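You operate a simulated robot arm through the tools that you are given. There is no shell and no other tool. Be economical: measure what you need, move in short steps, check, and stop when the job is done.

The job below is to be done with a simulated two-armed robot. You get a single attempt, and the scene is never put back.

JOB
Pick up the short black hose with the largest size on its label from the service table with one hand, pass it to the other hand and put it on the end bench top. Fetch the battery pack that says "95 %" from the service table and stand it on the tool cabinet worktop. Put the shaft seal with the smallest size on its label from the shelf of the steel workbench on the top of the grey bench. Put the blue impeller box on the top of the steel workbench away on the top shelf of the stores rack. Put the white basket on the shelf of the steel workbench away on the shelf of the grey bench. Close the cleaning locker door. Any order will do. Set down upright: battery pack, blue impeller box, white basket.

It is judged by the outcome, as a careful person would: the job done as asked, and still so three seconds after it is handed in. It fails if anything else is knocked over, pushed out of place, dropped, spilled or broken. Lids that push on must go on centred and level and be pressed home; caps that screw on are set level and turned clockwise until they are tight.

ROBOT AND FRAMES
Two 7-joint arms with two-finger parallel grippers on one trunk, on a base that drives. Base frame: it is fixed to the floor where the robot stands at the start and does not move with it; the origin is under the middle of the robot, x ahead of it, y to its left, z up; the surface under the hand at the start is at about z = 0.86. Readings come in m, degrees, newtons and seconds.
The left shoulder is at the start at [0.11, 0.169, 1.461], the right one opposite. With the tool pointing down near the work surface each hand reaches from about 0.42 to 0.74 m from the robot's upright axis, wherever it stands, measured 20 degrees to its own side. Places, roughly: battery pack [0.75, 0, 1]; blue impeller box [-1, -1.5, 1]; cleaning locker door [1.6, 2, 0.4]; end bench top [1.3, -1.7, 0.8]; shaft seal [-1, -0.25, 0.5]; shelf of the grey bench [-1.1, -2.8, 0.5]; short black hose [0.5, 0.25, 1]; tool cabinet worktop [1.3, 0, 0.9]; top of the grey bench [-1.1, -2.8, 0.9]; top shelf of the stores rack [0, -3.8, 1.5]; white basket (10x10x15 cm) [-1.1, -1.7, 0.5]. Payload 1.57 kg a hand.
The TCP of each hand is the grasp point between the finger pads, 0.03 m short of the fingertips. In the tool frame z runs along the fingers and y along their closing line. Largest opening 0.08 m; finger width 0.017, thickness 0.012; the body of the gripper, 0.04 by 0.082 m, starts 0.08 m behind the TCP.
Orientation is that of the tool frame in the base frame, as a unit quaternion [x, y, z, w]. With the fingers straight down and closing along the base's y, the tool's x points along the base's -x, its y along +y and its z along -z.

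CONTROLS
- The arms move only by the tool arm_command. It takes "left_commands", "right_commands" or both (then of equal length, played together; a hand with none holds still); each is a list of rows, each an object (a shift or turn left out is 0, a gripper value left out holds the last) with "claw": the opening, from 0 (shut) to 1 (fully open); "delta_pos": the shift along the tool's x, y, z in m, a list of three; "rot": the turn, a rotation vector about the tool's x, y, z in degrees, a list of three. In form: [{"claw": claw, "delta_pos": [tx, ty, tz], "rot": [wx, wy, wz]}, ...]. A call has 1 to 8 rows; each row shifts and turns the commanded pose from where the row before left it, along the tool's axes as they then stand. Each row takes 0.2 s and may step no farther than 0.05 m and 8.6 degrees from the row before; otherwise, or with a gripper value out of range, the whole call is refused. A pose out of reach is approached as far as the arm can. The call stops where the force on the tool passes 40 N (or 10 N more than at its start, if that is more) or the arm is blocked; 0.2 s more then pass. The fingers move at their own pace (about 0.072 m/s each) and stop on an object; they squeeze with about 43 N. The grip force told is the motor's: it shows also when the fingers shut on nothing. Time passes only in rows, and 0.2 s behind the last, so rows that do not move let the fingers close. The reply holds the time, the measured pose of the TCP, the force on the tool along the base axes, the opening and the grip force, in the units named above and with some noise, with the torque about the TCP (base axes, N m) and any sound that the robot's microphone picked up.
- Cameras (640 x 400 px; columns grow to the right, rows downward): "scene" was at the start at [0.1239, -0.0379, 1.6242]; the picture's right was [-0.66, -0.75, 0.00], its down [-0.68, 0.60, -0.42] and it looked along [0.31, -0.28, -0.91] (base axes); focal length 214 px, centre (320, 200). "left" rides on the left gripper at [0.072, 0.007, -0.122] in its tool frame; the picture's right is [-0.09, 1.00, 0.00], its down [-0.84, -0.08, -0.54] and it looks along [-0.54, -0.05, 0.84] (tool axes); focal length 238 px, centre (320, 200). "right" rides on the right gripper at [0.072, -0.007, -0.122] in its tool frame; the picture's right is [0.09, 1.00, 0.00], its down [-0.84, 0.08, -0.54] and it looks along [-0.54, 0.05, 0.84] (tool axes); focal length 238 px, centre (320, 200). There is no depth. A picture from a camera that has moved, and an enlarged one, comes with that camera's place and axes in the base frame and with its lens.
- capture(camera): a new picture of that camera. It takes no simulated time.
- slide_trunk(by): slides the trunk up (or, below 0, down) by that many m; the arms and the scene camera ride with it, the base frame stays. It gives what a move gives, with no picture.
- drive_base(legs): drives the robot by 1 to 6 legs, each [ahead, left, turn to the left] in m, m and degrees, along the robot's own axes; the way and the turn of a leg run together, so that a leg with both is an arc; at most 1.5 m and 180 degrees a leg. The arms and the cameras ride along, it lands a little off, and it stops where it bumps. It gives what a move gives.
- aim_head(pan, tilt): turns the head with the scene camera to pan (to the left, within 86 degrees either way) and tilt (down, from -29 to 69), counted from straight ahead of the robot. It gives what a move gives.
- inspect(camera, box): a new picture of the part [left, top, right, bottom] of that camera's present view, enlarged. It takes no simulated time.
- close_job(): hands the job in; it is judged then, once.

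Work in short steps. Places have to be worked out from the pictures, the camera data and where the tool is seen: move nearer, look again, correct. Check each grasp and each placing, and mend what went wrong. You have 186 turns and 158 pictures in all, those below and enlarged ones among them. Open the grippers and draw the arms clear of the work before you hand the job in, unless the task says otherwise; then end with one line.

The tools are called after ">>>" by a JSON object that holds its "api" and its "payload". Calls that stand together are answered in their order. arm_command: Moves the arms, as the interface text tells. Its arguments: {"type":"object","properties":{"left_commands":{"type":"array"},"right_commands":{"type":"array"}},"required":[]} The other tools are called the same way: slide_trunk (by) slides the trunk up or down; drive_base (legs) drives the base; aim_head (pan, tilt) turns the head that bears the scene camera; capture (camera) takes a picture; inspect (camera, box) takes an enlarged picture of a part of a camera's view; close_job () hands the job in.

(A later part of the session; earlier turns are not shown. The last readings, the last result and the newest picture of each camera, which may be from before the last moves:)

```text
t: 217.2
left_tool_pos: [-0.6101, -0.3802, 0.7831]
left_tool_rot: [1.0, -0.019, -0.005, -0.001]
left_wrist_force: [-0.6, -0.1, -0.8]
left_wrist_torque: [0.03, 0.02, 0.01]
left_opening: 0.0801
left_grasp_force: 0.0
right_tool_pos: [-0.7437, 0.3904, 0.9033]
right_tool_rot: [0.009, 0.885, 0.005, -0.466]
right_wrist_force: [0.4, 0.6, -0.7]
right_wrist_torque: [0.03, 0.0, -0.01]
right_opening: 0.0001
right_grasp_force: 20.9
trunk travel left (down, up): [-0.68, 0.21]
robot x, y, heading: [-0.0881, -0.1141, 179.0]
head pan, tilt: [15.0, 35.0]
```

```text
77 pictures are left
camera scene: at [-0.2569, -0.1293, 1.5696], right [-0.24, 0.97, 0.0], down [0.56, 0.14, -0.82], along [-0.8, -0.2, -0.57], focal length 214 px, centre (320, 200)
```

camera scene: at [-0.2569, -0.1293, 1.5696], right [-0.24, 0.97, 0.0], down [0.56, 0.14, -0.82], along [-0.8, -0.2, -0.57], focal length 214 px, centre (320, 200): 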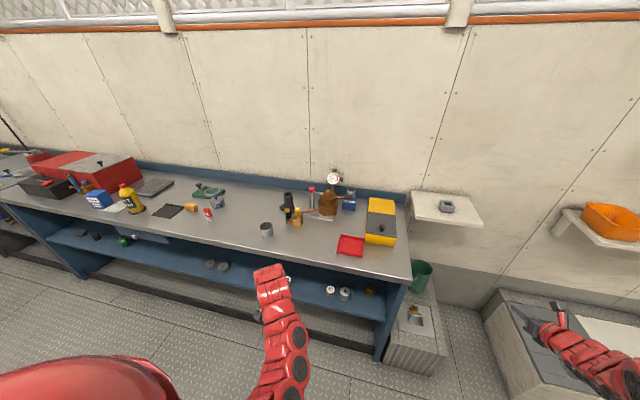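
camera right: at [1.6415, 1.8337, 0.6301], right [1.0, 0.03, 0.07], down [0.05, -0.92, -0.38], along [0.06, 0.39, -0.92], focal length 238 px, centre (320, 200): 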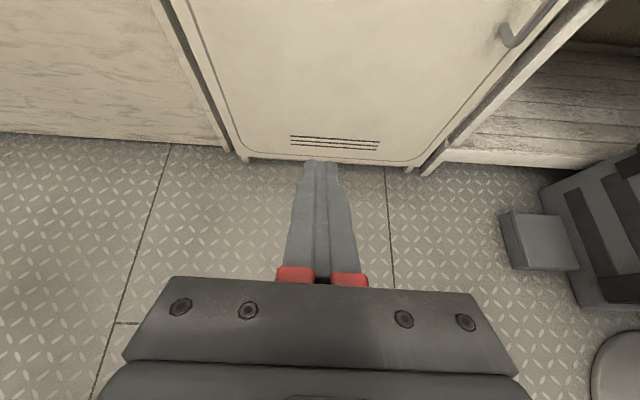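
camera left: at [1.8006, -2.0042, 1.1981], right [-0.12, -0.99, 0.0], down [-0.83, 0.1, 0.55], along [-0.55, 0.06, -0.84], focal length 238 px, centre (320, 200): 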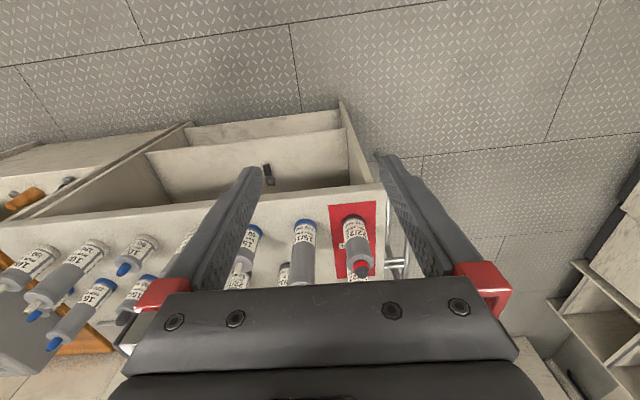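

>>> {"api": "inspect", "payload": {"camera": "scene", "box": [190, 230, 400, 330]}}

>>> {"api": "inspect", "payload": {"camera": "scene", "box": [0, 150, 240, 280]}}

```text
3.05 times, centred on (295, 280) of scene
camera zoom: at [-0.2569, -0.1293, 1.5696], right [-0.24, 0.97, 0.0], down [0.56, 0.14, -0.82], along [-0.8, -0.2, -0.57], focal length 654 px, centre (396, -44)
```

zoom: 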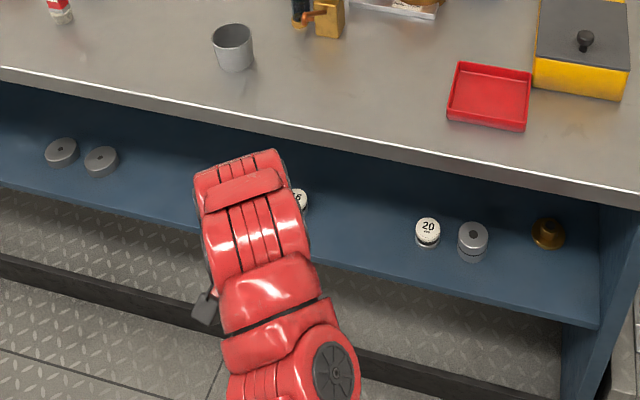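

```text
2.67 times, centred on (120, 215) of scene
camera zoom: at [-0.2569, -0.1293, 1.5696], right [-0.24, 0.97, 0.0], down [0.56, 0.14, -0.82], along [-0.8, -0.2, -0.57], focal length 572 px, centre (853, 160)
```

zoom: 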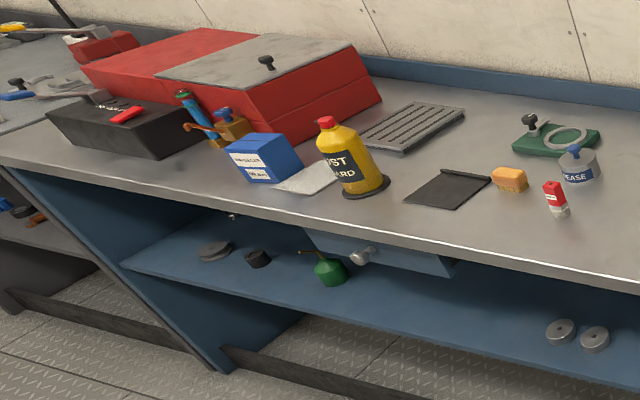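

Seals carry size labels ("20", "?6"). I back up a little, lower the trunk and shift so I can see the shelf between my arms.

>>> {"api": "drive_base", "payload": {"legs": [[-0.12, 0.35, 1]]}}

>>> {"api": "slide_trunk", "payload": {"by": -0.3}}

>>> {"api": "aim_head", "payload": {"pan": 0, "tilt": 40}}

>>> {"api": "capture", "payload": {"camera": "scene"}}

```text
t: 219.6
left_tool_pos: [-0.4916, -0.743, 0.7832]
left_tool_rot: [1.0, -0.013, -0.005, 0.0]
left_wrist_force: [-0.1, -0.2, -0.8]
left_wrist_torque: [-0.02, 0.02, -0.04]
left_opening: 0.0799
left_grasp_force: 0.1
right_tool_pos: [-0.6334, 0.0244, 0.9025]
right_tool_rot: [0.004, 0.885, 0.001, -0.466]
right_wrist_force: [0.4, 0.2, 0.0]
right_wrist_torque: [0.0, -0.02, 0.01]
right_opening: 0.0
right_grasp_force: 21.7
trunk travel left (down, up): [-0.68, 0.21]
robot x, y, heading: [0.0273, -0.4734, 179.4]
head pan, tilt: [15.0, 35.0]
```

```text
t: 222.6
left_tool_pos: [-0.49, -0.7431, 0.4836]
left_tool_rot: [1.0, -0.013, -0.004, -0.001]
left_wrist_force: [-0.4, -0.3, 0.9]
left_wrist_torque: [0.02, 0.0, -0.02]
left_opening: 0.08
left_grasp_force: 0.1
right_tool_pos: [-0.6325, 0.025, 0.6029]
right_tool_rot: [0.004, 0.884, 0.002, -0.467]
right_wrist_force: [-0.9, -0.2, -1.4]
right_wrist_torque: [-0.03, -0.01, -0.01]
right_opening: 0.0003
right_grasp_force: 20.9
trunk travel left (down, up): [-0.38, 0.51]
robot x, y, heading: [0.0295, -0.4684, 179.8]
head pan, tilt: [15.0, 35.0]
```

```text
t: 223.4
left_tool_pos: [-0.4901, -0.7421, 0.4834]
left_tool_rot: [1.0, -0.012, -0.004, 0.0]
left_wrist_force: [0.5, 0.1, -0.2]
left_wrist_torque: [0.0, 0.03, 0.01]
left_opening: 0.08
left_grasp_force: 0.0
right_tool_pos: [-0.6329, 0.0241, 0.6029]
right_tool_rot: [0.003, 0.884, 0.001, -0.467]
right_wrist_force: [-0.2, -0.3, 1.2]
right_wrist_torque: [-0.02, 0.01, -0.01]
right_opening: 0.0003
right_grasp_force: 21.6
trunk travel left (down, up): [-0.38, 0.51]
robot x, y, heading: [0.0263, -0.4702, 179.4]
head pan, tilt: [0.0, 40.0]
```

```text
74 pictures are left
camera scene: at [-0.1395, -0.4666, 1.2621], right [0.01, 1.0, 0.0], down [0.64, 0.0, -0.77], along [-0.77, 0.01, -0.64], focal length 214 px, centre (320, 200)
```

scene: 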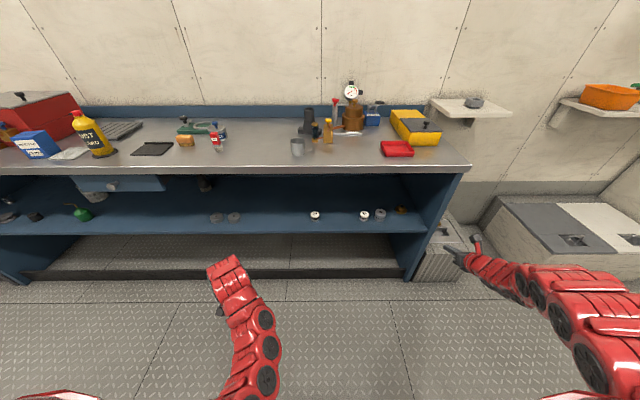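

>>> {"api": "inspect", "payload": {"camera": "scene", "box": [295, 195, 420, 240]}}

>>> {"api": "inspect", "payload": {"camera": "scene", "box": [0, 170, 250, 300]}}

```text
5.12 times, centred on (358, 218) of scene
camera zoom: at [-0.1395, -0.4666, 1.2621], right [0.01, 1.0, 0.0], down [0.64, 0.0, -0.77], along [-0.77, 0.01, -0.64], focal length 1098 px, centre (128, 110)
```

zoom: 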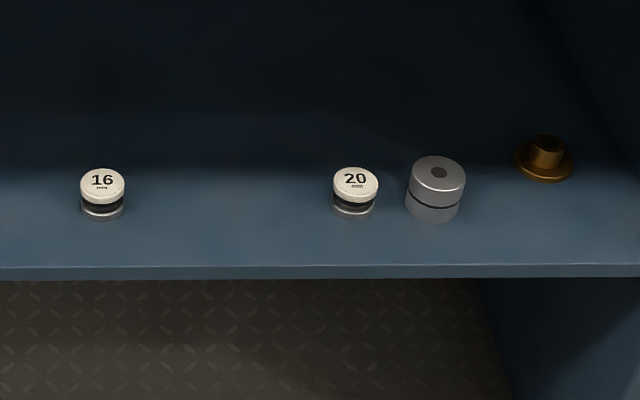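

```text
2.56 times, centred on (125, 235) of scene
camera zoom: at [-0.1395, -0.4666, 1.2621], right [0.01, 1.0, 0.0], down [0.64, 0.0, -0.77], along [-0.77, 0.01, -0.64], focal length 549 px, centre (819, 110)
```

zoom: 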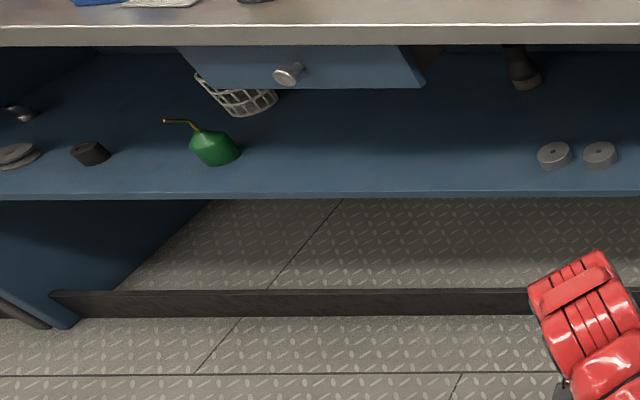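

The 16 mm seal is the smallest. I strafe so the right hand lines up with it, lower and open the gripper, and look with the wrist camera.

>>> {"api": "drive_base", "payload": {"legs": [[0, 0.51, 0.5]]}}

>>> {"api": "arm_command", "payload": {"right_commands": [{"claw": 1}, {}, {}, {}]}}

>>> {"api": "capture", "payload": {"camera": "right"}}

```text
t: 226.3
left_tool_pos: [-0.4998, -1.2377, 0.4824]
left_tool_rot: [1.0, -0.017, -0.004, -0.001]
left_wrist_force: [-0.3, 0.1, 0.2]
left_wrist_torque: [0.02, 0.02, 0.03]
left_opening: 0.0802
left_grasp_force: 0.1
right_tool_pos: [-0.6337, -0.4668, 0.6034]
right_tool_rot: [0.008, 0.884, 0.004, -0.467]
right_wrist_force: [-0.6, -0.1, 0.4]
right_wrist_torque: [-0.03, -0.05, 0.02]
right_opening: 0.0
right_grasp_force: 21.4
trunk travel left (down, up): [-0.38, 0.51]
robot x, y, heading: [0.02, -0.9654, 179.0]
head pan, tilt: [0.0, 40.0]
```

```text
t: 227.3
left_tool_pos: [-0.4997, -1.2365, 0.4823]
left_tool_rot: [1.0, -0.018, -0.004, -0.001]
left_wrist_force: [-0.1, 1.3, 0.1]
left_wrist_torque: [-0.01, 0.02, -0.02]
left_opening: 0.0801
left_grasp_force: 0.0
right_tool_pos: [-0.6327, -0.466, 0.6024]
right_tool_rot: [0.009, 0.885, 0.004, -0.466]
right_wrist_force: [-1.1, -0.4, 0.1]
right_wrist_torque: [0.02, 0.01, -0.01]
right_opening: 0.0799
right_grasp_force: 0.0
trunk travel left (down, up): [-0.38, 0.51]
robot x, y, heading: [0.0155, -0.9691, 179.0]
head pan, tilt: [0.0, 40.0]
```

```text
71 pictures are left
camera right: at [-0.5735, -0.4742, 0.7299], right [-0.03, 1.0, 0.08], down [0.92, 0.06, -0.38], along [-0.39, 0.06, -0.92], focal length 238 px, centre (320, 200)
```

right: 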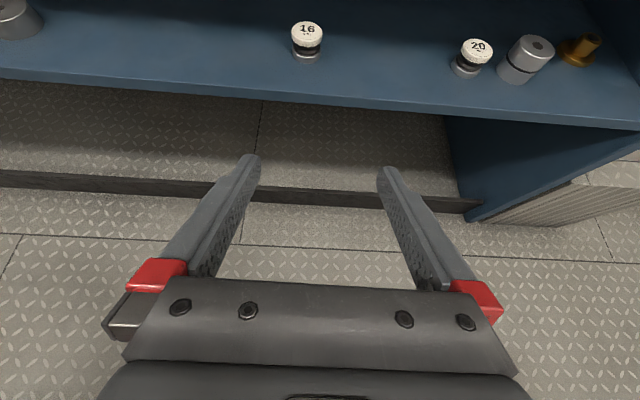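

The shelf is at z≈0.46 and the seal near (-0.955, -0.487). I lower and drive in under the top.

>>> {"api": "slide_trunk", "payload": {"by": -0.1}}

>>> {"api": "drive_base", "payload": {"legs": [[0.22, 0.026, 0]]}}

>>> {"api": "capture", "payload": {"camera": "right"}}

```text
t: 228.6
left_tool_pos: [-0.5, -1.2374, 0.3829]
left_tool_rot: [1.0, -0.019, -0.005, -0.001]
left_wrist_force: [0.3, -0.4, -0.1]
left_wrist_torque: [0.03, 0.01, 0.0]
left_opening: 0.0801
left_grasp_force: 0.0
right_tool_pos: [-0.6336, -0.4676, 0.5022]
right_tool_rot: [0.008, 0.885, 0.004, -0.466]
right_wrist_force: [0.4, -0.6, -0.1]
right_wrist_torque: [0.01, -0.02, 0.03]
right_opening: 0.0799
right_grasp_force: 0.0
trunk travel left (down, up): [-0.28, 0.61]
robot x, y, heading: [0.0193, -0.9696, 178.8]
head pan, tilt: [0.0, 40.0]
```

```text
t: 230.2
left_tool_pos: [-0.6914, -1.2538, 0.3819]
left_tool_rot: [1.0, -0.02, -0.004, -0.002]
left_wrist_force: [-1.0, 0.4, -0.1]
left_wrist_torque: [0.04, -0.02, 0.02]
left_opening: 0.0802
left_grasp_force: 0.0
right_tool_pos: [-0.8177, -0.4835, 0.502]
right_tool_rot: [0.007, 0.886, 0.004, -0.465]
right_wrist_force: [12.7, -6.2, 12.0]
right_wrist_torque: [-0.65, -0.04, 0.83]
right_opening: 0.0799
right_grasp_force: 0.1
trunk travel left (down, up): [-0.28, 0.61]
robot x, y, heading: [-0.1698, -0.9874, 178.9]
head pan, tilt: [0.0, 40.0]
stopped in leg 1: the force on the tool passed its limit at 180 N (the readings are from after the stop); the commanded pose is now the measured one
```

```text
70 pictures are left
camera right: at [-0.7581, -0.4911, 0.6297], right [-0.04, 1.0, 0.08], down [0.92, 0.06, -0.38], along [-0.38, 0.06, -0.92], focal length 238 px, centre (320, 200)
```

right: 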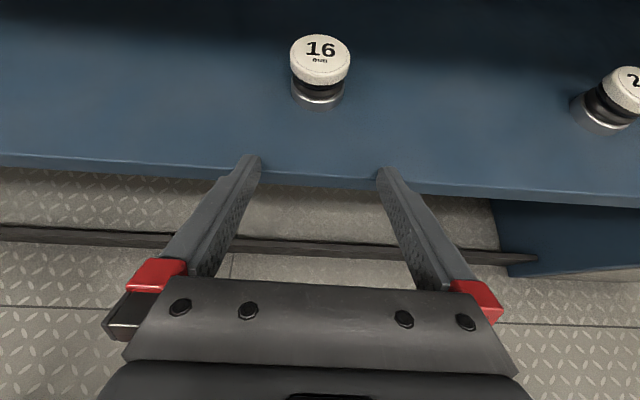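

The fingertips met the shelf's front edge: the shelf is nearer z≈0.49. I back off a touch, raise 3 cm and re-measure.

>>> {"api": "drive_base", "payload": {"legs": [[-0.05, 0, 0]]}}

>>> {"api": "slide_trunk", "payload": {"by": 0.03}}

>>> {"api": "drive_base", "payload": {"legs": [[0.08, 0, 0]]}}

>>> {"api": "capture", "payload": {"camera": "right"}}

```text
t: 231.1
left_tool_pos: [-0.6416, -1.2544, 0.3818]
left_tool_rot: [1.0, -0.02, -0.005, -0.001]
left_wrist_force: [-0.3, -0.3, 0.6]
left_wrist_torque: [-0.02, -0.01, -0.01]
left_opening: 0.08
left_grasp_force: 0.1
right_tool_pos: [-0.767, -0.4839, 0.5007]
right_tool_rot: [0.008, 0.886, 0.004, -0.464]
right_wrist_force: [-0.4, -0.1, -0.2]
right_wrist_torque: [-0.01, -0.01, 0.02]
right_opening: 0.0802
right_grasp_force: 0.0
trunk travel left (down, up): [-0.28, 0.61]
robot x, y, heading: [-0.1253, -0.992, 178.8]
head pan, tilt: [0.0, 40.0]
```

```text
t: 231.9
left_tool_pos: [-0.6421, -1.2546, 0.4117]
left_tool_rot: [1.0, -0.021, -0.003, -0.001]
left_wrist_force: [1.0, -0.5, 0.0]
left_wrist_torque: [0.01, 0.0, 0.03]
left_opening: 0.0799
left_grasp_force: 0.1
right_tool_pos: [-0.7674, -0.4842, 0.5301]
right_tool_rot: [0.008, 0.886, 0.004, -0.464]
right_wrist_force: [-0.7, -0.1, -0.4]
right_wrist_torque: [-0.02, 0.01, -0.01]
right_opening: 0.0801
right_grasp_force: 0.1
trunk travel left (down, up): [-0.31, 0.58]
robot x, y, heading: [-0.1162, -0.9895, 178.6]
head pan, tilt: [0.0, 40.0]
```

```text
t: 232.9
left_tool_pos: [-0.721, -1.2527, 0.4127]
left_tool_rot: [1.0, -0.019, -0.004, 0.0]
left_wrist_force: [0.4, -0.3, 0.7]
left_wrist_torque: [0.01, -0.03, 0.0]
left_opening: 0.0801
left_grasp_force: 0.0
right_tool_pos: [-0.8477, -0.4827, 0.529]
right_tool_rot: [0.008, 0.886, 0.004, -0.463]
right_wrist_force: [-0.1, -0.2, 0.2]
right_wrist_torque: [0.0, 0.0, -0.01]
right_opening: 0.0799
right_grasp_force: 0.1
trunk travel left (down, up): [-0.31, 0.58]
robot x, y, heading: [-0.1967, -0.9886, 178.7]
head pan, tilt: [0.0, 40.0]
```

```text
69 pictures are left
camera right: at [-0.7881, -0.4896, 0.6571], right [-0.04, 1.0, 0.08], down [0.92, 0.06, -0.38], along [-0.38, 0.06, -0.92], focal length 238 px, centre (320, 200)
```

right: 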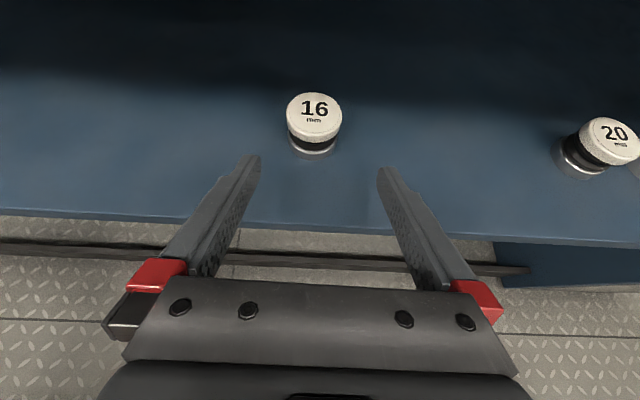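

I advance the last 7 cm and close on the seal.

>>> {"api": "arm_command", "payload": {"right_commands": [{"delta_pos": [0.0117, -0.0018, 0.0203]}, {"delta_pos": [0.0117, -0.0018, 0.0203]}, {"delta_pos": [0.0116, -0.0017, 0.0202]}, {}, {"claw": 0}, {}, {}]}}

>>> {"api": "capture", "payload": {"camera": "right"}}

```text
t: 234.5
left_tool_pos: [-0.7209, -1.2522, 0.4117]
left_tool_rot: [1.0, -0.02, -0.003, -0.001]
left_wrist_force: [-0.6, -0.2, 0.3]
left_wrist_torque: [0.01, 0.0, 0.04]
left_opening: 0.0798
left_grasp_force: 0.1
right_tool_pos: [-0.9171, -0.487, 0.5232]
right_tool_rot: [0.007, 0.886, 0.003, -0.463]
right_wrist_force: [0.0, 0.2, -0.1]
right_wrist_torque: [0.01, 0.02, 0.01]
right_opening: 0.0422
right_grasp_force: 43.0
trunk travel left (down, up): [-0.31, 0.58]
robot x, y, heading: [-0.1976, -0.9918, 179.0]
head pan, tilt: [0.0, 40.0]
```

```text
68 pictures are left
camera right: at [-0.8578, -0.4941, 0.6508], right [-0.04, 1.0, 0.08], down [0.92, 0.06, -0.38], along [-0.38, 0.06, -0.92], focal length 238 px, centre (320, 200)
```

right: 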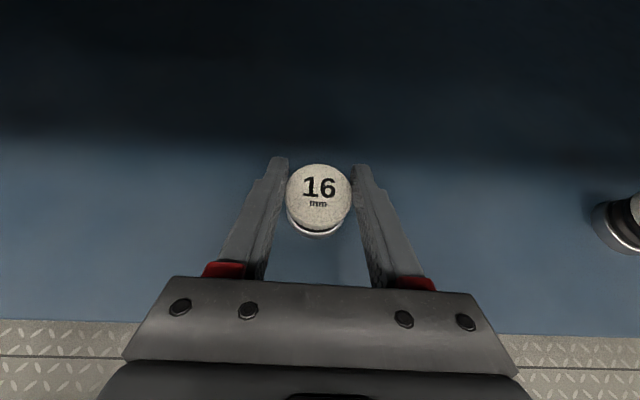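

Seal gripped. Lift 3 cm, back out, and rise for the blue box.

>>> {"api": "slide_trunk", "payload": {"by": 0.03}}

>>> {"api": "drive_base", "payload": {"legs": [[-0.32, 0, 0]]}}

>>> {"api": "slide_trunk", "payload": {"by": 0.4}}

>>> {"api": "drive_base", "payload": {"legs": [[0, 0.35, 0.5]]}}

>>> {"api": "aim_head", "payload": {"pan": 20, "tilt": 40}}

>>> {"api": "capture", "payload": {"camera": "scene"}}

```text
t: 235.3
left_tool_pos: [-0.7191, -1.2526, 0.4427]
left_tool_rot: [1.0, -0.02, -0.003, -0.001]
left_wrist_force: [0.4, -0.8, 0.9]
left_wrist_torque: [0.0, 0.0, -0.01]
left_opening: 0.0803
left_grasp_force: 0.1
right_tool_pos: [-0.9173, -0.486, 0.5532]
right_tool_rot: [0.008, 0.886, 0.004, -0.463]
right_wrist_force: [-0.4, 0.3, -1.1]
right_wrist_torque: [0.02, -0.02, 0.01]
right_opening: 0.0427
right_grasp_force: 42.9
trunk travel left (down, up): [-0.34, 0.55]
robot x, y, heading: [-0.2, -0.9863, 178.8]
head pan, tilt: [0.0, 40.0]
```

```text
t: 237.4
left_tool_pos: [-0.4066, -1.2574, 0.4431]
left_tool_rot: [1.0, -0.023, -0.006, -0.001]
left_wrist_force: [-0.6, -0.1, 0.1]
left_wrist_torque: [0.0, -0.01, -0.03]
left_opening: 0.0799
left_grasp_force: 0.0
right_tool_pos: [-0.5976, -0.4905, 0.5531]
right_tool_rot: [0.011, 0.886, 0.006, -0.464]
right_wrist_force: [0.5, 0.5, -0.4]
right_wrist_torque: [0.0, 0.01, 0.01]
right_opening: 0.0426
right_grasp_force: 42.9
trunk travel left (down, up): [-0.34, 0.55]
robot x, y, heading: [0.1177, -0.9944, 178.4]
head pan, tilt: [0.0, 40.0]
```

```text
t: 241.2
left_tool_pos: [-0.4059, -1.2584, 0.8423]
left_tool_rot: [1.0, -0.023, -0.003, -0.001]
left_wrist_force: [0.1, 0.0, 0.1]
left_wrist_torque: [0.0, 0.02, -0.02]
left_opening: 0.0799
left_grasp_force: 0.1
right_tool_pos: [-0.5989, -0.4904, 0.953]
right_tool_rot: [0.01, 0.886, 0.005, -0.463]
right_wrist_force: [-0.3, -0.5, -0.8]
right_wrist_torque: [0.01, -0.01, 0.01]
right_opening: 0.0426
right_grasp_force: 42.8
trunk travel left (down, up): [-0.74, 0.15]
robot x, y, heading: [0.1163, -0.9952, 178.4]
head pan, tilt: [0.0, 40.0]
```

```text
t: 243.5
left_tool_pos: [-0.4128, -1.6114, 0.8424]
left_tool_rot: [1.0, -0.019, -0.004, -0.001]
left_wrist_force: [-0.1, 0.7, 0.5]
left_wrist_torque: [0.01, 0.0, 0.02]
left_opening: 0.0799
left_grasp_force: 0.0
right_tool_pos: [-0.6111, -0.8467, 0.9521]
right_tool_rot: [0.007, 0.886, 0.003, -0.463]
right_wrist_force: [0.4, -0.3, -1.0]
right_wrist_torque: [-0.01, 0.0, 0.0]
right_opening: 0.0424
right_grasp_force: 43.7
trunk travel left (down, up): [-0.74, 0.15]
robot x, y, heading: [0.1113, -1.3429, 178.8]
head pan, tilt: [0.0, 40.0]
```

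```text
t: 244.3
left_tool_pos: [-0.4129, -1.6111, 0.8429]
left_tool_rot: [1.0, -0.019, -0.003, -0.001]
left_wrist_force: [0.1, 0.6, 0.3]
left_wrist_torque: [0.03, 0.03, 0.0]
left_opening: 0.08
left_grasp_force: 0.1
right_tool_pos: [-0.6108, -0.8453, 0.9531]
right_tool_rot: [0.007, 0.887, 0.003, -0.462]
right_wrist_force: [1.1, -0.1, -1.2]
right_wrist_torque: [-0.01, -0.01, -0.02]
right_opening: 0.0425
right_grasp_force: 42.6
trunk travel left (down, up): [-0.74, 0.15]
robot x, y, heading: [0.11, -1.3432, 178.7]
head pan, tilt: [20.0, 40.0]
```

```text
67 pictures are left
camera scene: at [-0.0543, -1.3683, 1.622], right [-0.32, 0.95, 0.0], down [0.61, 0.21, -0.77], along [-0.73, -0.25, -0.64], focal length 214 px, centre (320, 200)
```

scene: 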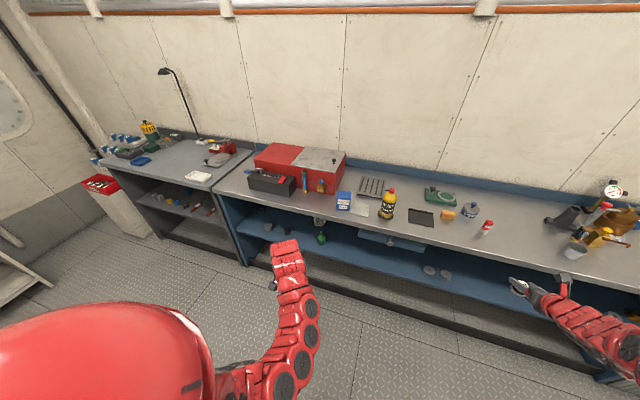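

>>> {"api": "inspect", "payload": {"camera": "scene", "box": [290, 160, 410, 250]}}

>>> {"api": "inspect", "payload": {"camera": "scene", "box": [70, 100, 290, 260]}}

```text
4.44 times, centred on (350, 205) of scene
camera zoom: at [-0.0543, -1.3683, 1.622], right [-0.32, 0.95, 0.0], down [0.61, 0.21, -0.77], along [-0.73, -0.25, -0.64], focal length 953 px, centre (187, 178)
```

zoom: 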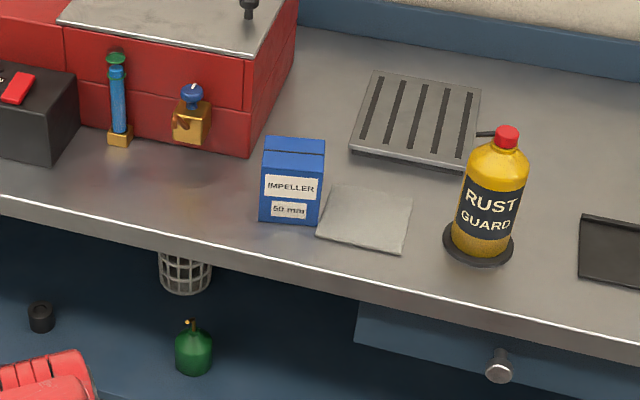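

```text
2.50 times, centred on (180, 180) of scene
camera zoom: at [-0.0543, -1.3683, 1.622], right [-0.32, 0.95, 0.0], down [0.61, 0.21, -0.77], along [-0.73, -0.25, -0.64], focal length 536 px, centre (670, 250)
```

zoom: 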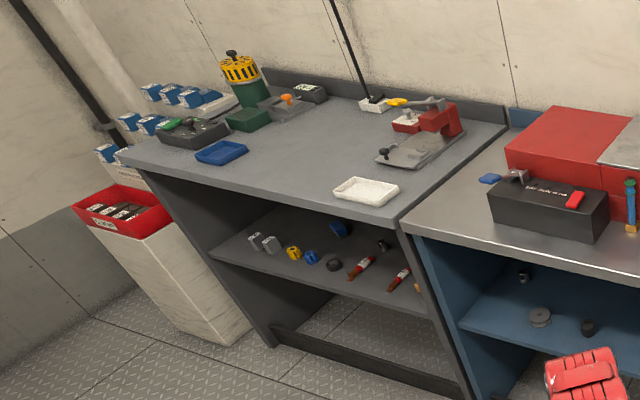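

The blue impeller box is on the bench and the basket beneath. I place the seal first: the grey bench has a free patch near (-0.90, -2.68).

>>> {"api": "slide_trunk", "payload": {"by": 0.1}}

>>> {"api": "drive_base", "payload": {"legs": [[0, 1.0, 0.5], [0, 0.85, 0]]}}

>>> {"api": "aim_head", "payload": {"pan": -20, "tilt": 45}}

>>> {"api": "capture", "payload": {"camera": "scene"}}

>>> {"api": "capture", "payload": {"camera": "right"}}

```text
t: 245.7
left_tool_pos: [-0.413, -1.6119, 0.9428]
left_tool_rot: [1.0, -0.019, -0.003, -0.001]
left_wrist_force: [0.4, 0.9, 0.2]
left_wrist_torque: [-0.01, 0.01, 0.04]
left_opening: 0.0802
left_grasp_force: 0.1
right_tool_pos: [-0.6113, -0.8471, 1.0529]
right_tool_rot: [0.008, 0.886, 0.004, -0.463]
right_wrist_force: [0.2, 0.7, -0.5]
right_wrist_torque: [-0.01, 0.02, -0.03]
right_opening: 0.0423
right_grasp_force: 43.3
trunk travel left (down, up): [-0.84, 0.05]
robot x, y, heading: [0.1073, -1.3426, 178.9]
head pan, tilt: [20.0, 40.0]
```

```text
t: 254.9
left_tool_pos: [-0.4386, -3.4425, 0.9428]
left_tool_rot: [1.0, -0.028, -0.004, -0.001]
left_wrist_force: [0.8, 0.4, -0.2]
left_wrist_torque: [0.0, -0.02, 0.03]
left_opening: 0.08
left_grasp_force: 0.1
right_tool_pos: [-0.623, -2.6744, 1.0522]
right_tool_rot: [0.015, 0.886, 0.007, -0.463]
right_wrist_force: [0.1, -0.6, -0.2]
right_wrist_torque: [-0.01, 0.02, 0.03]
right_opening: 0.0423
right_grasp_force: 43.3
trunk travel left (down, up): [-0.84, 0.05]
robot x, y, heading: [0.0888, -3.1853, 177.7]
head pan, tilt: [20.0, 40.0]
```

```text
t: 256.0
left_tool_pos: [-0.4377, -3.4417, 0.9431]
left_tool_rot: [1.0, -0.027, -0.003, -0.001]
left_wrist_force: [0.4, -0.3, -0.6]
left_wrist_torque: [0.01, -0.02, -0.01]
left_opening: 0.0798
left_grasp_force: 0.1
right_tool_pos: [-0.6226, -2.6741, 1.0524]
right_tool_rot: [0.015, 0.886, 0.008, -0.463]
right_wrist_force: [0.0, -0.7, -1.1]
right_wrist_torque: [0.0, -0.04, 0.03]
right_opening: 0.0422
right_grasp_force: 43.6
trunk travel left (down, up): [-0.84, 0.05]
robot x, y, heading: [0.0908, -3.19, 177.6]
head pan, tilt: [-20.0, 45.0]
```

```text
64 pictures are left
camera scene: at [-0.0694, -3.1497, 1.7148], right [0.38, 0.93, 0.0], down [0.65, -0.27, -0.71], along [-0.65, 0.27, -0.71], focal length 214 px, centre (320, 200)
```

scene: 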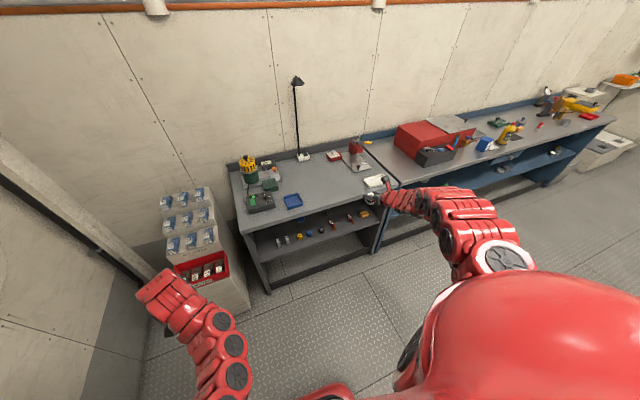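

```text
63 pictures are left
camera right: at [-0.5634, -2.6819, 1.1807], right [-0.02, 1.0, 0.07], down [0.93, 0.05, -0.38], along [-0.38, 0.06, -0.92], focal length 238 px, centre (320, 200)
```

right: 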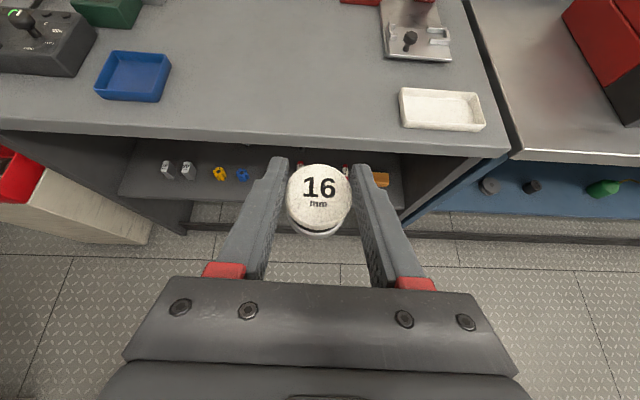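

Straight ahead is a free patch between the trays. I drive in 24 cm and lower.

>>> {"api": "drive_base", "payload": {"legs": [[0.24, 0, 1.5]]}}

>>> {"api": "slide_trunk", "payload": {"by": -0.08}}

>>> {"api": "capture", "payload": {"camera": "right"}}

```text
t: 257.8
left_tool_pos: [-0.6711, -3.446, 0.9424]
left_tool_rot: [1.0, -0.017, -0.005, -0.001]
left_wrist_force: [-0.2, 0.3, 0.2]
left_wrist_torque: [0.0, -0.01, -0.02]
left_opening: 0.0801
left_grasp_force: 0.1
right_tool_pos: [-0.8718, -2.6821, 1.0532]
right_tool_rot: [0.006, 0.886, 0.003, -0.464]
right_wrist_force: [-0.5, 0.3, -0.4]
right_wrist_torque: [-0.01, 0.02, 0.02]
right_opening: 0.0421
right_grasp_force: 43.0
trunk travel left (down, up): [-0.84, 0.05]
robot x, y, heading: [-0.1496, -3.1802, 179.1]
head pan, tilt: [-20.0, 45.0]
```

```text
t: 258.9
left_tool_pos: [-0.6731, -3.4469, 0.863]
left_tool_rot: [1.0, -0.017, -0.004, -0.002]
left_wrist_force: [0.4, 0.3, 0.9]
left_wrist_torque: [-0.03, -0.02, -0.02]
left_opening: 0.0798
left_grasp_force: 0.1
right_tool_pos: [-0.8731, -2.6827, 0.9737]
right_tool_rot: [0.005, 0.887, 0.002, -0.462]
right_wrist_force: [-0.1, -0.7, -0.7]
right_wrist_torque: [0.02, 0.02, 0.01]
right_opening: 0.0425
right_grasp_force: 43.1
trunk travel left (down, up): [-0.76, 0.13]
robot x, y, heading: [-0.152, -3.18, 179.1]
head pan, tilt: [-20.0, 45.0]
```

```text
62 pictures are left
camera right: at [-0.8136, -2.6892, 1.1007], right [-0.04, 1.0, 0.07], down [0.92, 0.07, -0.38], along [-0.38, 0.05, -0.92], focal length 238 px, centre (320, 200)
```

right: 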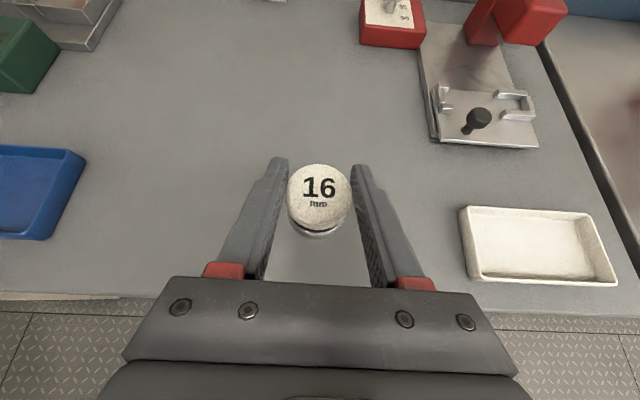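

Over clear surface; lower in small slides to contact.

>>> {"api": "slide_trunk", "payload": {"by": -0.025}}

>>> {"api": "slide_trunk", "payload": {"by": -0.02}}

```text
t: 259.6
left_tool_pos: [-0.6709, -3.4468, 0.8378]
left_tool_rot: [1.0, -0.018, -0.004, -0.001]
left_wrist_force: [-0.2, 0.3, 0.0]
left_wrist_torque: [-0.01, -0.02, -0.01]
left_opening: 0.0799
left_grasp_force: 0.1
right_tool_pos: [-0.8717, -2.6815, 0.9478]
right_tool_rot: [0.006, 0.887, 0.003, -0.463]
right_wrist_force: [-0.1, 0.4, -1.1]
right_wrist_torque: [0.0, 0.01, -0.02]
right_opening: 0.0424
right_grasp_force: 43.1
trunk travel left (down, up): [-0.735, 0.155]
robot x, y, heading: [-0.1551, -3.178, 178.9]
head pan, tilt: [-20.0, 45.0]
```

```text
t: 260.3
left_tool_pos: [-0.6714, -3.4471, 0.8173]
left_tool_rot: [1.0, -0.017, -0.004, -0.001]
left_wrist_force: [0.4, -0.1, -0.2]
left_wrist_torque: [-0.01, 0.0, 0.0]
left_opening: 0.0799
left_grasp_force: 0.1
right_tool_pos: [-0.8724, -2.6831, 0.9288]
right_tool_rot: [0.006, 0.886, 0.003, -0.463]
right_wrist_force: [-0.2, 0.0, 0.1]
right_wrist_torque: [0.0, -0.02, 0.02]
right_opening: 0.0424
right_grasp_force: 43.0
trunk travel left (down, up): [-0.715, 0.175]
robot x, y, heading: [-0.1515, -3.1823, 179.0]
head pan, tilt: [-20.0, 45.0]
```

>>> {"api": "slide_trunk", "payload": {"by": -0.012}}

>>> {"api": "slide_trunk", "payload": {"by": -0.01}}

>>> {"api": "inspect", "payload": {"camera": "scene", "box": [300, 150, 440, 240]}}

```text
t: 260.9
left_tool_pos: [-0.671, -3.4465, 0.8044]
left_tool_rot: [1.0, -0.018, -0.003, 0.0]
left_wrist_force: [-0.5, 0.7, 0.2]
left_wrist_torque: [-0.01, -0.01, 0.01]
left_opening: 0.0802
left_grasp_force: 0.2
right_tool_pos: [-0.8725, -2.6829, 0.9162]
right_tool_rot: [0.005, 0.886, 0.002, -0.463]
right_wrist_force: [-0.5, -0.1, -0.7]
right_wrist_torque: [0.01, -0.03, 0.04]
right_opening: 0.0422
right_grasp_force: 43.1
trunk travel left (down, up): [-0.703, 0.187]
robot x, y, heading: [-0.152, -3.1781, 178.8]
head pan, tilt: [-20.0, 45.0]
```

```text
t: 261.5
left_tool_pos: [-0.6725, -3.4475, 0.7955]
left_tool_rot: [1.0, -0.017, -0.003, -0.001]
left_wrist_force: [0.4, 0.7, -0.2]
left_wrist_torque: [-0.01, 0.0, 0.0]
left_opening: 0.0797
left_grasp_force: 0.1
right_tool_pos: [-0.8731, -2.6827, 0.9062]
right_tool_rot: [0.006, 0.886, 0.003, -0.463]
right_wrist_force: [0.5, -0.5, -0.5]
right_wrist_torque: [0.01, -0.03, 0.01]
right_opening: 0.0425
right_grasp_force: 43.6
trunk travel left (down, up): [-0.693, 0.197]
robot x, y, heading: [-0.1497, -3.1801, 178.9]
head pan, tilt: [-20.0, 45.0]
```

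```text
4.44 times, centred on (370, 195) of scene
camera zoom: at [-0.3093, -3.1464, 1.5678], right [0.36, 0.93, 0.0], down [0.66, -0.25, -0.71], along [-0.66, 0.25, -0.71], focal length 953 px, centre (98, 222)
```

zoom: 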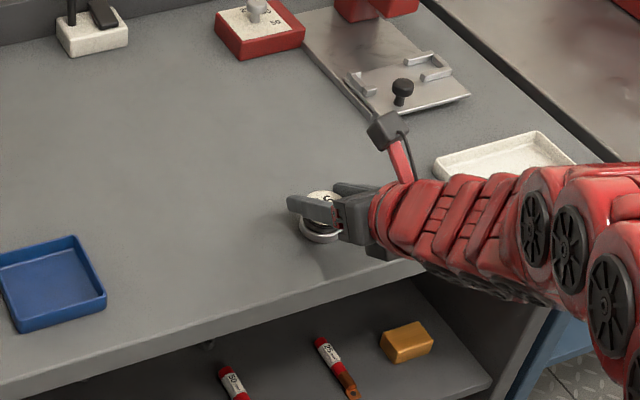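

>>> {"api": "slide_trunk", "payload": {"by": -0.008}}

>>> {"api": "slide_trunk", "payload": {"by": -0.008}}

```text
t: 262.1
left_tool_pos: [-0.6704, -3.4466, 0.7878]
left_tool_rot: [1.0, -0.018, -0.005, -0.002]
left_wrist_force: [-0.1, -0.1, 0.0]
left_wrist_torque: [0.0, 0.01, 0.01]
left_opening: 0.0802
left_grasp_force: 0.0
right_tool_pos: [-0.8733, -2.6825, 0.9037]
right_tool_rot: [0.006, 0.885, 0.005, -0.466]
right_wrist_force: [-7.2, 3.3, 23.3]
right_wrist_torque: [0.08, -0.01, 0.02]
right_opening: 0.0424
right_grasp_force: 43.2
trunk travel left (down, up): [-0.685, 0.205]
robot x, y, heading: [-0.1518, -3.1761, 179.1]
head pan, tilt: [-20.0, 45.0]
```

```text
t: 262.5
left_tool_pos: [-0.671, -3.4474, 0.7833]
left_tool_rot: [1.0, -0.017, -0.004, -0.002]
left_wrist_force: [0.7, -0.9, -1.2]
left_wrist_torque: [0.0, -0.03, 0.03]
left_opening: 0.0799
left_grasp_force: 0.0
right_tool_pos: [-0.8735, -2.6808, 0.9016]
right_tool_rot: [0.005, 0.882, 0.004, -0.471]
right_wrist_force: [4.3, -2.6, 20.8]
right_wrist_torque: [-0.15, -0.57, -0.05]
right_opening: 0.0424
right_grasp_force: 43.1
trunk travel left (down, up): [-0.682, 0.208]
robot x, y, heading: [-0.1527, -3.1782, 179.2]
head pan, tilt: [-20.0, 45.0]
stopped: the force on the tool passed its limit at 43 N (the readings are from after the stop); the commanded pose is now the measured one
```

Contact (bench z≈0.865). I ease off and release, then withdraw.

>>> {"api": "slide_trunk", "payload": {"by": 0.006}}

>>> {"api": "arm_command", "payload": {"right_commands": [{"claw": 0.85}, {}, {}]}}

>>> {"api": "drive_base", "payload": {"legs": [[-0.12, 0, 0]]}}

>>> {"api": "capture", "payload": {"camera": "right"}}

```text
t: 263.0
left_tool_pos: [-0.6718, -3.4466, 0.7912]
left_tool_rot: [1.0, -0.017, -0.004, -0.001]
left_wrist_force: [-0.1, -0.6, 0.4]
left_wrist_torque: [-0.01, -0.02, 0.01]
left_opening: 0.0802
left_grasp_force: 0.1
right_tool_pos: [-0.8752, -2.6815, 0.9046]
right_tool_rot: [0.006, 0.884, 0.004, -0.467]
right_wrist_force: [0.4, -0.2, -1.1]
right_wrist_torque: [0.02, -0.04, -0.01]
right_opening: 0.042
right_grasp_force: 42.9
trunk travel left (down, up): [-0.688, 0.202]
robot x, y, heading: [-0.1517, -3.1793, 178.9]
head pan, tilt: [-20.0, 45.0]
```

```text
t: 263.8
left_tool_pos: [-0.6717, -3.4458, 0.7891]
left_tool_rot: [1.0, -0.018, -0.003, -0.001]
left_wrist_force: [-0.6, 0.3, 0.4]
left_wrist_torque: [-0.03, -0.03, 0.02]
left_opening: 0.08
left_grasp_force: 0.1
right_tool_pos: [-0.8756, -2.681, 0.9039]
right_tool_rot: [0.005, 0.884, 0.004, -0.467]
right_wrist_force: [-0.4, -1.0, 1.1]
right_wrist_torque: [0.01, 0.03, 0.03]
right_opening: 0.0681
right_grasp_force: 0.0
trunk travel left (down, up): [-0.688, 0.202]
robot x, y, heading: [-0.1492, -3.1752, 178.9]
head pan, tilt: [-20.0, 45.0]
```

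```text
t: 265.0
left_tool_pos: [-0.5541, -3.4477, 0.7894]
left_tool_rot: [1.0, -0.019, -0.003, -0.001]
left_wrist_force: [-0.4, -0.2, 0.1]
left_wrist_torque: [0.02, 0.03, -0.02]
left_opening: 0.08
left_grasp_force: 0.1
right_tool_pos: [-0.7573, -2.6823, 0.9049]
right_tool_rot: [0.007, 0.884, 0.005, -0.468]
right_wrist_force: [0.8, 0.5, -0.7]
right_wrist_torque: [0.0, -0.01, 0.02]
right_opening: 0.0681
right_grasp_force: 0.1
trunk travel left (down, up): [-0.688, 0.202]
robot x, y, heading: [-0.032, -3.18, 178.8]
head pan, tilt: [-20.0, 45.0]
```

```text
60 pictures are left
camera right: at [-0.6963, -2.6888, 1.0322], right [-0.04, 1.0, 0.08], down [0.92, 0.06, -0.39], along [-0.39, 0.06, -0.92], focal length 238 px, centre (320, 200)
```

right: 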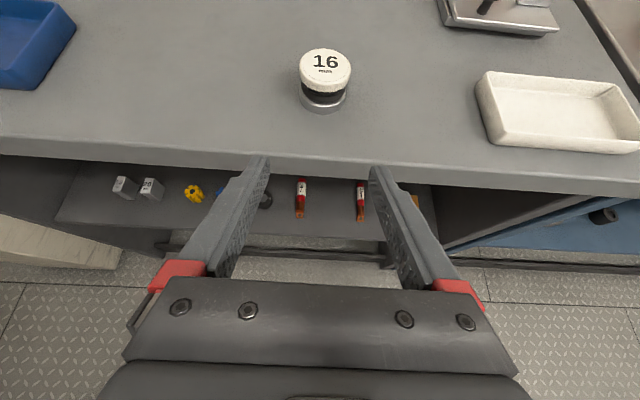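

Seal placed. Back off, rise a little and go to the impeller box with the right hand.

>>> {"api": "slide_trunk", "payload": {"by": 0.1}}

>>> {"api": "drive_base", "payload": {"legs": [[-0.12, 0, 0.5], [0, -1.15, 0]]}}

>>> {"api": "capture", "payload": {"camera": "right"}}

```text
t: 266.4
left_tool_pos: [-0.5538, -3.4485, 0.8897]
left_tool_rot: [1.0, -0.019, -0.004, -0.001]
left_wrist_force: [-0.7, 0.1, 0.2]
left_wrist_torque: [0.01, -0.03, 0.01]
left_opening: 0.0802
left_grasp_force: 0.0
right_tool_pos: [-0.7559, -2.6827, 1.004]
right_tool_rot: [0.006, 0.884, 0.004, -0.467]
right_wrist_force: [-1.1, -0.4, -0.5]
right_wrist_torque: [-0.01, 0.02, 0.0]
right_opening: 0.0681
right_grasp_force: 0.0
trunk travel left (down, up): [-0.788, 0.102]
robot x, y, heading: [-0.033, -3.1797, 178.8]
head pan, tilt: [-20.0, 45.0]
```

```text
t: 273.1
left_tool_pos: [-0.4242, -2.3097, 0.8891]
left_tool_rot: [1.0, -0.007, -0.004, -0.001]
left_wrist_force: [-0.1, 0.3, 1.0]
left_wrist_torque: [-0.01, -0.02, 0.02]
left_opening: 0.0799
left_grasp_force: 0.1
right_tool_pos: [-0.6428, -1.5472, 1.0059]
right_tool_rot: [-0.003, 0.884, -0.001, -0.467]
right_wrist_force: [-0.6, 0.4, -0.6]
right_wrist_torque: [0.02, 0.02, -0.02]
right_opening: 0.0678
right_grasp_force: 0.0
trunk travel left (down, up): [-0.788, 0.102]
robot x, y, heading: [0.09, -2.0318, -180.0]
head pan, tilt: [-20.0, 45.0]
```

```text
59 pictures are left
camera right: at [-0.5822, -1.5537, 1.1323], right [-0.06, 1.0, 0.08], down [0.92, 0.08, -0.39], along [-0.39, 0.05, -0.92], focal length 238 px, centre (320, 200)
```

right: 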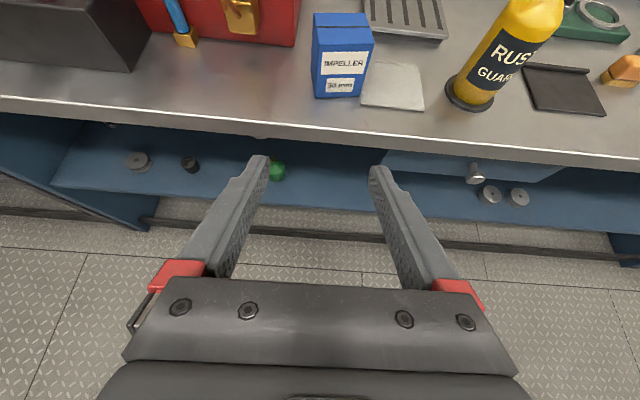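

Box is about 7 cm wide, centre ≈(-0.90, -1.522), bench z≈0.867. I open fully, align, lower and approach.

>>> {"api": "arm_command", "payload": {"right_commands": [{"claw": 1}, {}]}}

>>> {"api": "slide_trunk", "payload": {"by": -0.095}}

>>> {"api": "drive_base", "payload": {"legs": [[0.13, -0.025, 0]]}}

>>> {"api": "capture", "payload": {"camera": "right"}}

```text
t: 273.7
left_tool_pos: [-0.4239, -2.3099, 0.8893]
left_tool_rot: [1.0, -0.009, -0.003, -0.001]
left_wrist_force: [-0.1, -0.2, 0.3]
left_wrist_torque: [0.01, -0.03, -0.03]
left_opening: 0.08
left_grasp_force: 0.0
right_tool_pos: [-0.6432, -1.5473, 1.005]
right_tool_rot: [-0.003, 0.884, -0.001, -0.467]
right_wrist_force: [0.5, 0.2, 0.2]
right_wrist_torque: [0.02, -0.01, -0.03]
right_opening: 0.0797
right_grasp_force: 0.1
trunk travel left (down, up): [-0.788, 0.102]
robot x, y, heading: [0.0964, -2.0316, -180.1]
head pan, tilt: [-20.0, 45.0]
```

```text
t: 274.9
left_tool_pos: [-0.4243, -2.3102, 0.7946]
left_tool_rot: [1.0, -0.008, -0.004, -0.001]
left_wrist_force: [-0.4, -0.7, 0.1]
left_wrist_torque: [-0.02, -0.03, 0.0]
left_opening: 0.08
left_grasp_force: 0.0
right_tool_pos: [-0.6421, -1.5479, 0.9105]
right_tool_rot: [-0.004, 0.884, -0.002, -0.468]
right_wrist_force: [0.3, 0.0, -1.0]
right_wrist_torque: [0.02, 0.01, -0.02]
right_opening: 0.0802
right_grasp_force: 0.0
trunk travel left (down, up): [-0.693, 0.197]
robot x, y, heading: [0.094, -2.0369, -179.9]
head pan, tilt: [-20.0, 45.0]
```

```text
t: 276.2
left_tool_pos: [-0.5554, -2.2869, 0.796]
left_tool_rot: [1.0, -0.006, -0.003, -0.001]
left_wrist_force: [-0.1, -0.5, -0.6]
left_wrist_torque: [0.0, 0.02, -0.02]
left_opening: 0.0801
left_grasp_force: 0.1
right_tool_pos: [-0.775, -1.5241, 0.9103]
right_tool_rot: [-0.005, 0.884, -0.002, -0.467]
right_wrist_force: [0.6, 0.3, -1.0]
right_wrist_torque: [0.01, -0.01, -0.02]
right_opening: 0.08
right_grasp_force: 0.0
trunk travel left (down, up): [-0.693, 0.197]
robot x, y, heading: [-0.0411, -2.0097, -179.8]
head pan, tilt: [-20.0, 45.0]
```

```text
58 pictures are left
camera right: at [-0.7144, -1.5305, 1.0374], right [-0.06, 1.0, 0.08], down [0.92, 0.09, -0.39], along [-0.39, 0.05, -0.92], focal length 238 px, centre (320, 200)
```

right: 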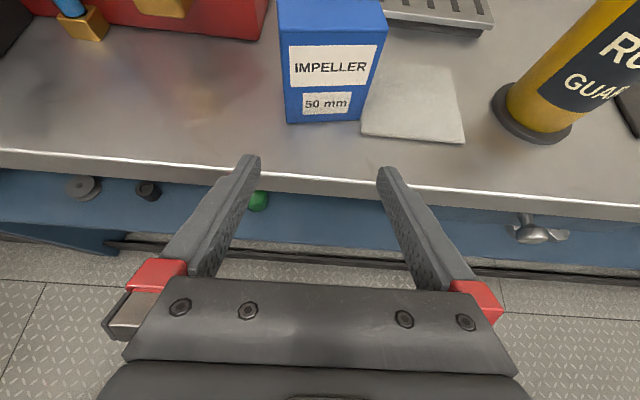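

Well aligned (box front at x≈-0.865, centre y≈-1.522). I drive in the last 12 cm and check.

>>> {"api": "drive_base", "payload": {"legs": [[0.115, -0.003, 0]]}}

>>> {"api": "capture", "payload": {"camera": "right"}}

```text
t: 277.5
left_tool_pos: [-0.6706, -2.2847, 0.7943]
left_tool_rot: [1.0, -0.006, -0.003, -0.001]
left_wrist_force: [0.7, -0.5, 0.7]
left_wrist_torque: [-0.01, -0.02, -0.02]
left_opening: 0.0801
left_grasp_force: 0.0
right_tool_pos: [-0.8933, -1.5225, 0.9106]
right_tool_rot: [-0.004, 0.884, -0.002, -0.468]
right_wrist_force: [-0.1, 0.2, -0.1]
right_wrist_torque: [0.01, 0.01, 0.01]
right_opening: 0.0802
right_grasp_force: 0.0
trunk travel left (down, up): [-0.693, 0.197]
robot x, y, heading: [-0.1595, -2.0031, -179.6]
head pan, tilt: [-20.0, 45.0]
```

```text
57 pictures are left
camera right: at [-0.8319, -1.5289, 1.0373], right [-0.06, 1.0, 0.08], down [0.92, 0.09, -0.39], along [-0.39, 0.05, -0.92], focal length 238 px, centre (320, 200)
```

right: 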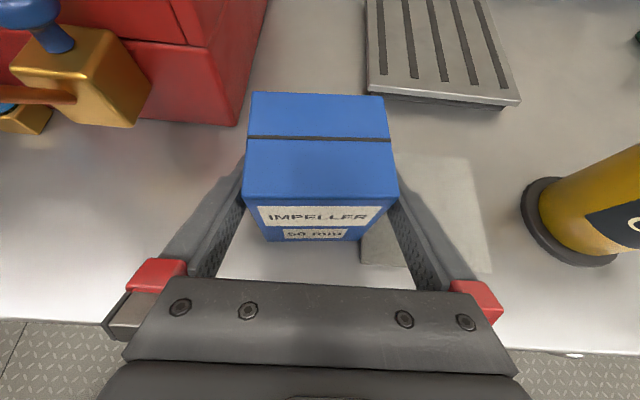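

Fingers straddle the box; close and lift.

>>> {"api": "arm_command", "payload": {"right_commands": [{"claw": 0}, {}, {}, {}]}}

>>> {"api": "slide_trunk", "payload": {"by": 0.1}}

>>> {"api": "capture", "payload": {"camera": "right"}}

```text
t: 278.5
left_tool_pos: [-0.6719, -2.2844, 0.7946]
left_tool_rot: [1.0, -0.005, -0.004, -0.001]
left_wrist_force: [-0.1, -1.1, 0.5]
left_wrist_torque: [-0.01, 0.0, -0.01]
left_opening: 0.08
left_grasp_force: 0.1
right_tool_pos: [-0.8926, -1.5233, 0.91]
right_tool_rot: [-0.004, 0.884, -0.002, -0.468]
right_wrist_force: [-0.3, -1.6, -0.1]
right_wrist_torque: [-0.08, -0.02, -0.02]
right_opening: 0.0694
right_grasp_force: 43.3
trunk travel left (down, up): [-0.693, 0.197]
robot x, y, heading: [-0.1607, -2.007, -179.8]
head pan, tilt: [-20.0, 45.0]
```

```text
t: 279.8
left_tool_pos: [-0.6718, -2.285, 0.8943]
left_tool_rot: [1.0, -0.007, -0.004, 0.0]
left_wrist_force: [0.4, -0.5, 0.0]
left_wrist_torque: [0.0, 0.02, -0.01]
left_opening: 0.0801
left_grasp_force: 0.0
right_tool_pos: [-0.8926, -1.5228, 1.0094]
right_tool_rot: [-0.004, 0.884, -0.002, -0.467]
right_wrist_force: [-1.0, -0.3, -1.2]
right_wrist_torque: [-0.01, 0.0, 0.02]
right_opening: 0.0693
right_grasp_force: 43.2
trunk travel left (down, up): [-0.793, 0.097]
robot x, y, heading: [-0.1573, -2.0032, -179.5]
head pan, tilt: [-20.0, 45.0]
```

```text
56 pictures are left
camera right: at [-0.8322, -1.5287, 1.1368], right [-0.06, 1.0, 0.08], down [0.92, 0.09, -0.39], along [-0.39, 0.05, -0.92], focal length 238 px, centre (320, 200)
```

right: 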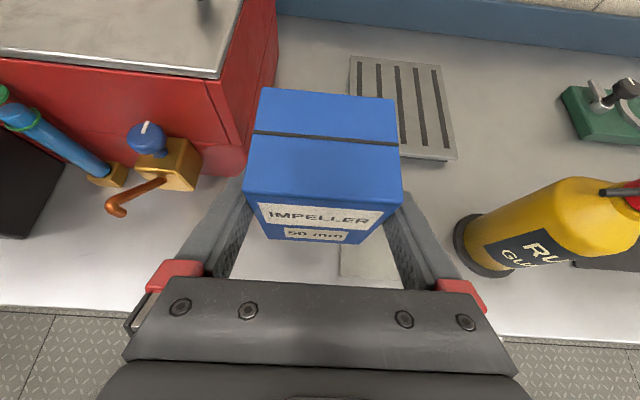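

Box held firmly. I back out and turn toward the stores rack.

>>> {"api": "drive_base", "payload": {"legs": [[-0.45, 0, 0], [0, 0.45, 0], [0, 0, 90]]}}

>>> {"api": "aim_head", "payload": {"pan": 0, "tilt": 15}}

>>> {"api": "capture", "payload": {"camera": "scene"}}

```text
t: 282.4
left_tool_pos: [-0.2559, -2.2905, 0.895]
left_tool_rot: [1.0, 0.001, -0.004, -0.002]
left_wrist_force: [0.1, 0.5, 0.4]
left_wrist_torque: [-0.01, -0.02, -0.02]
left_opening: 0.0802
left_grasp_force: 0.1
right_tool_pos: [-0.4868, -1.5308, 1.0103]
right_tool_rot: [-0.009, 0.884, -0.005, -0.467]
right_wrist_force: [0.3, 0.1, -0.9]
right_wrist_torque: [-0.02, -0.02, 0.0]
right_opening: 0.0693
right_grasp_force: 42.8
trunk travel left (down, up): [-0.793, 0.097]
robot x, y, heading: [0.2498, -2.0022, -179.2]
head pan, tilt: [-20.0, 45.0]
stopped in leg 1: the robot was blocked; the commanded pose is now the measured one
```

```text
t: 283.4
left_tool_pos: [-0.2562, -2.2911, 0.8954]
left_tool_rot: [1.0, 0.0, -0.004, -0.001]
left_wrist_force: [0.0, -0.3, 0.2]
left_wrist_torque: [0.04, 0.01, 0.01]
left_opening: 0.0802
left_grasp_force: 0.1
right_tool_pos: [-0.4872, -1.5317, 1.0098]
right_tool_rot: [-0.009, 0.884, -0.005, -0.467]
right_wrist_force: [0.6, -0.2, -1.2]
right_wrist_torque: [-0.01, 0.01, 0.01]
right_opening: 0.0697
right_grasp_force: 43.5
trunk travel left (down, up): [-0.793, 0.097]
robot x, y, heading: [0.2572, -2.0071, -178.9]
head pan, tilt: [0.0, 15.0]
```

```text
55 pictures are left
camera scene: at [0.0784, -2.0052, 1.7141], right [-0.02, 1.0, 0.0], down [0.26, 0.0, -0.97], along [-0.97, -0.02, -0.26], focal length 214 px, centre (320, 200)
```

scene: 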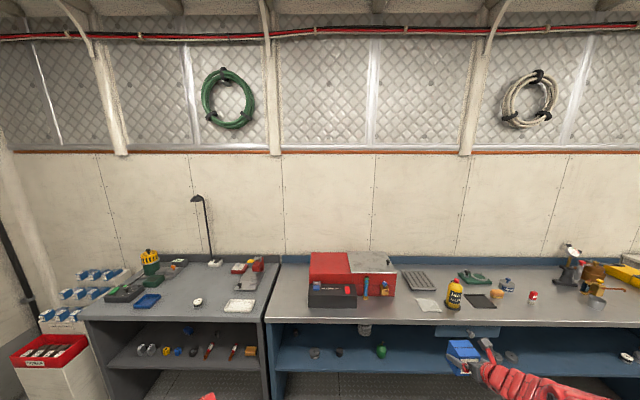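

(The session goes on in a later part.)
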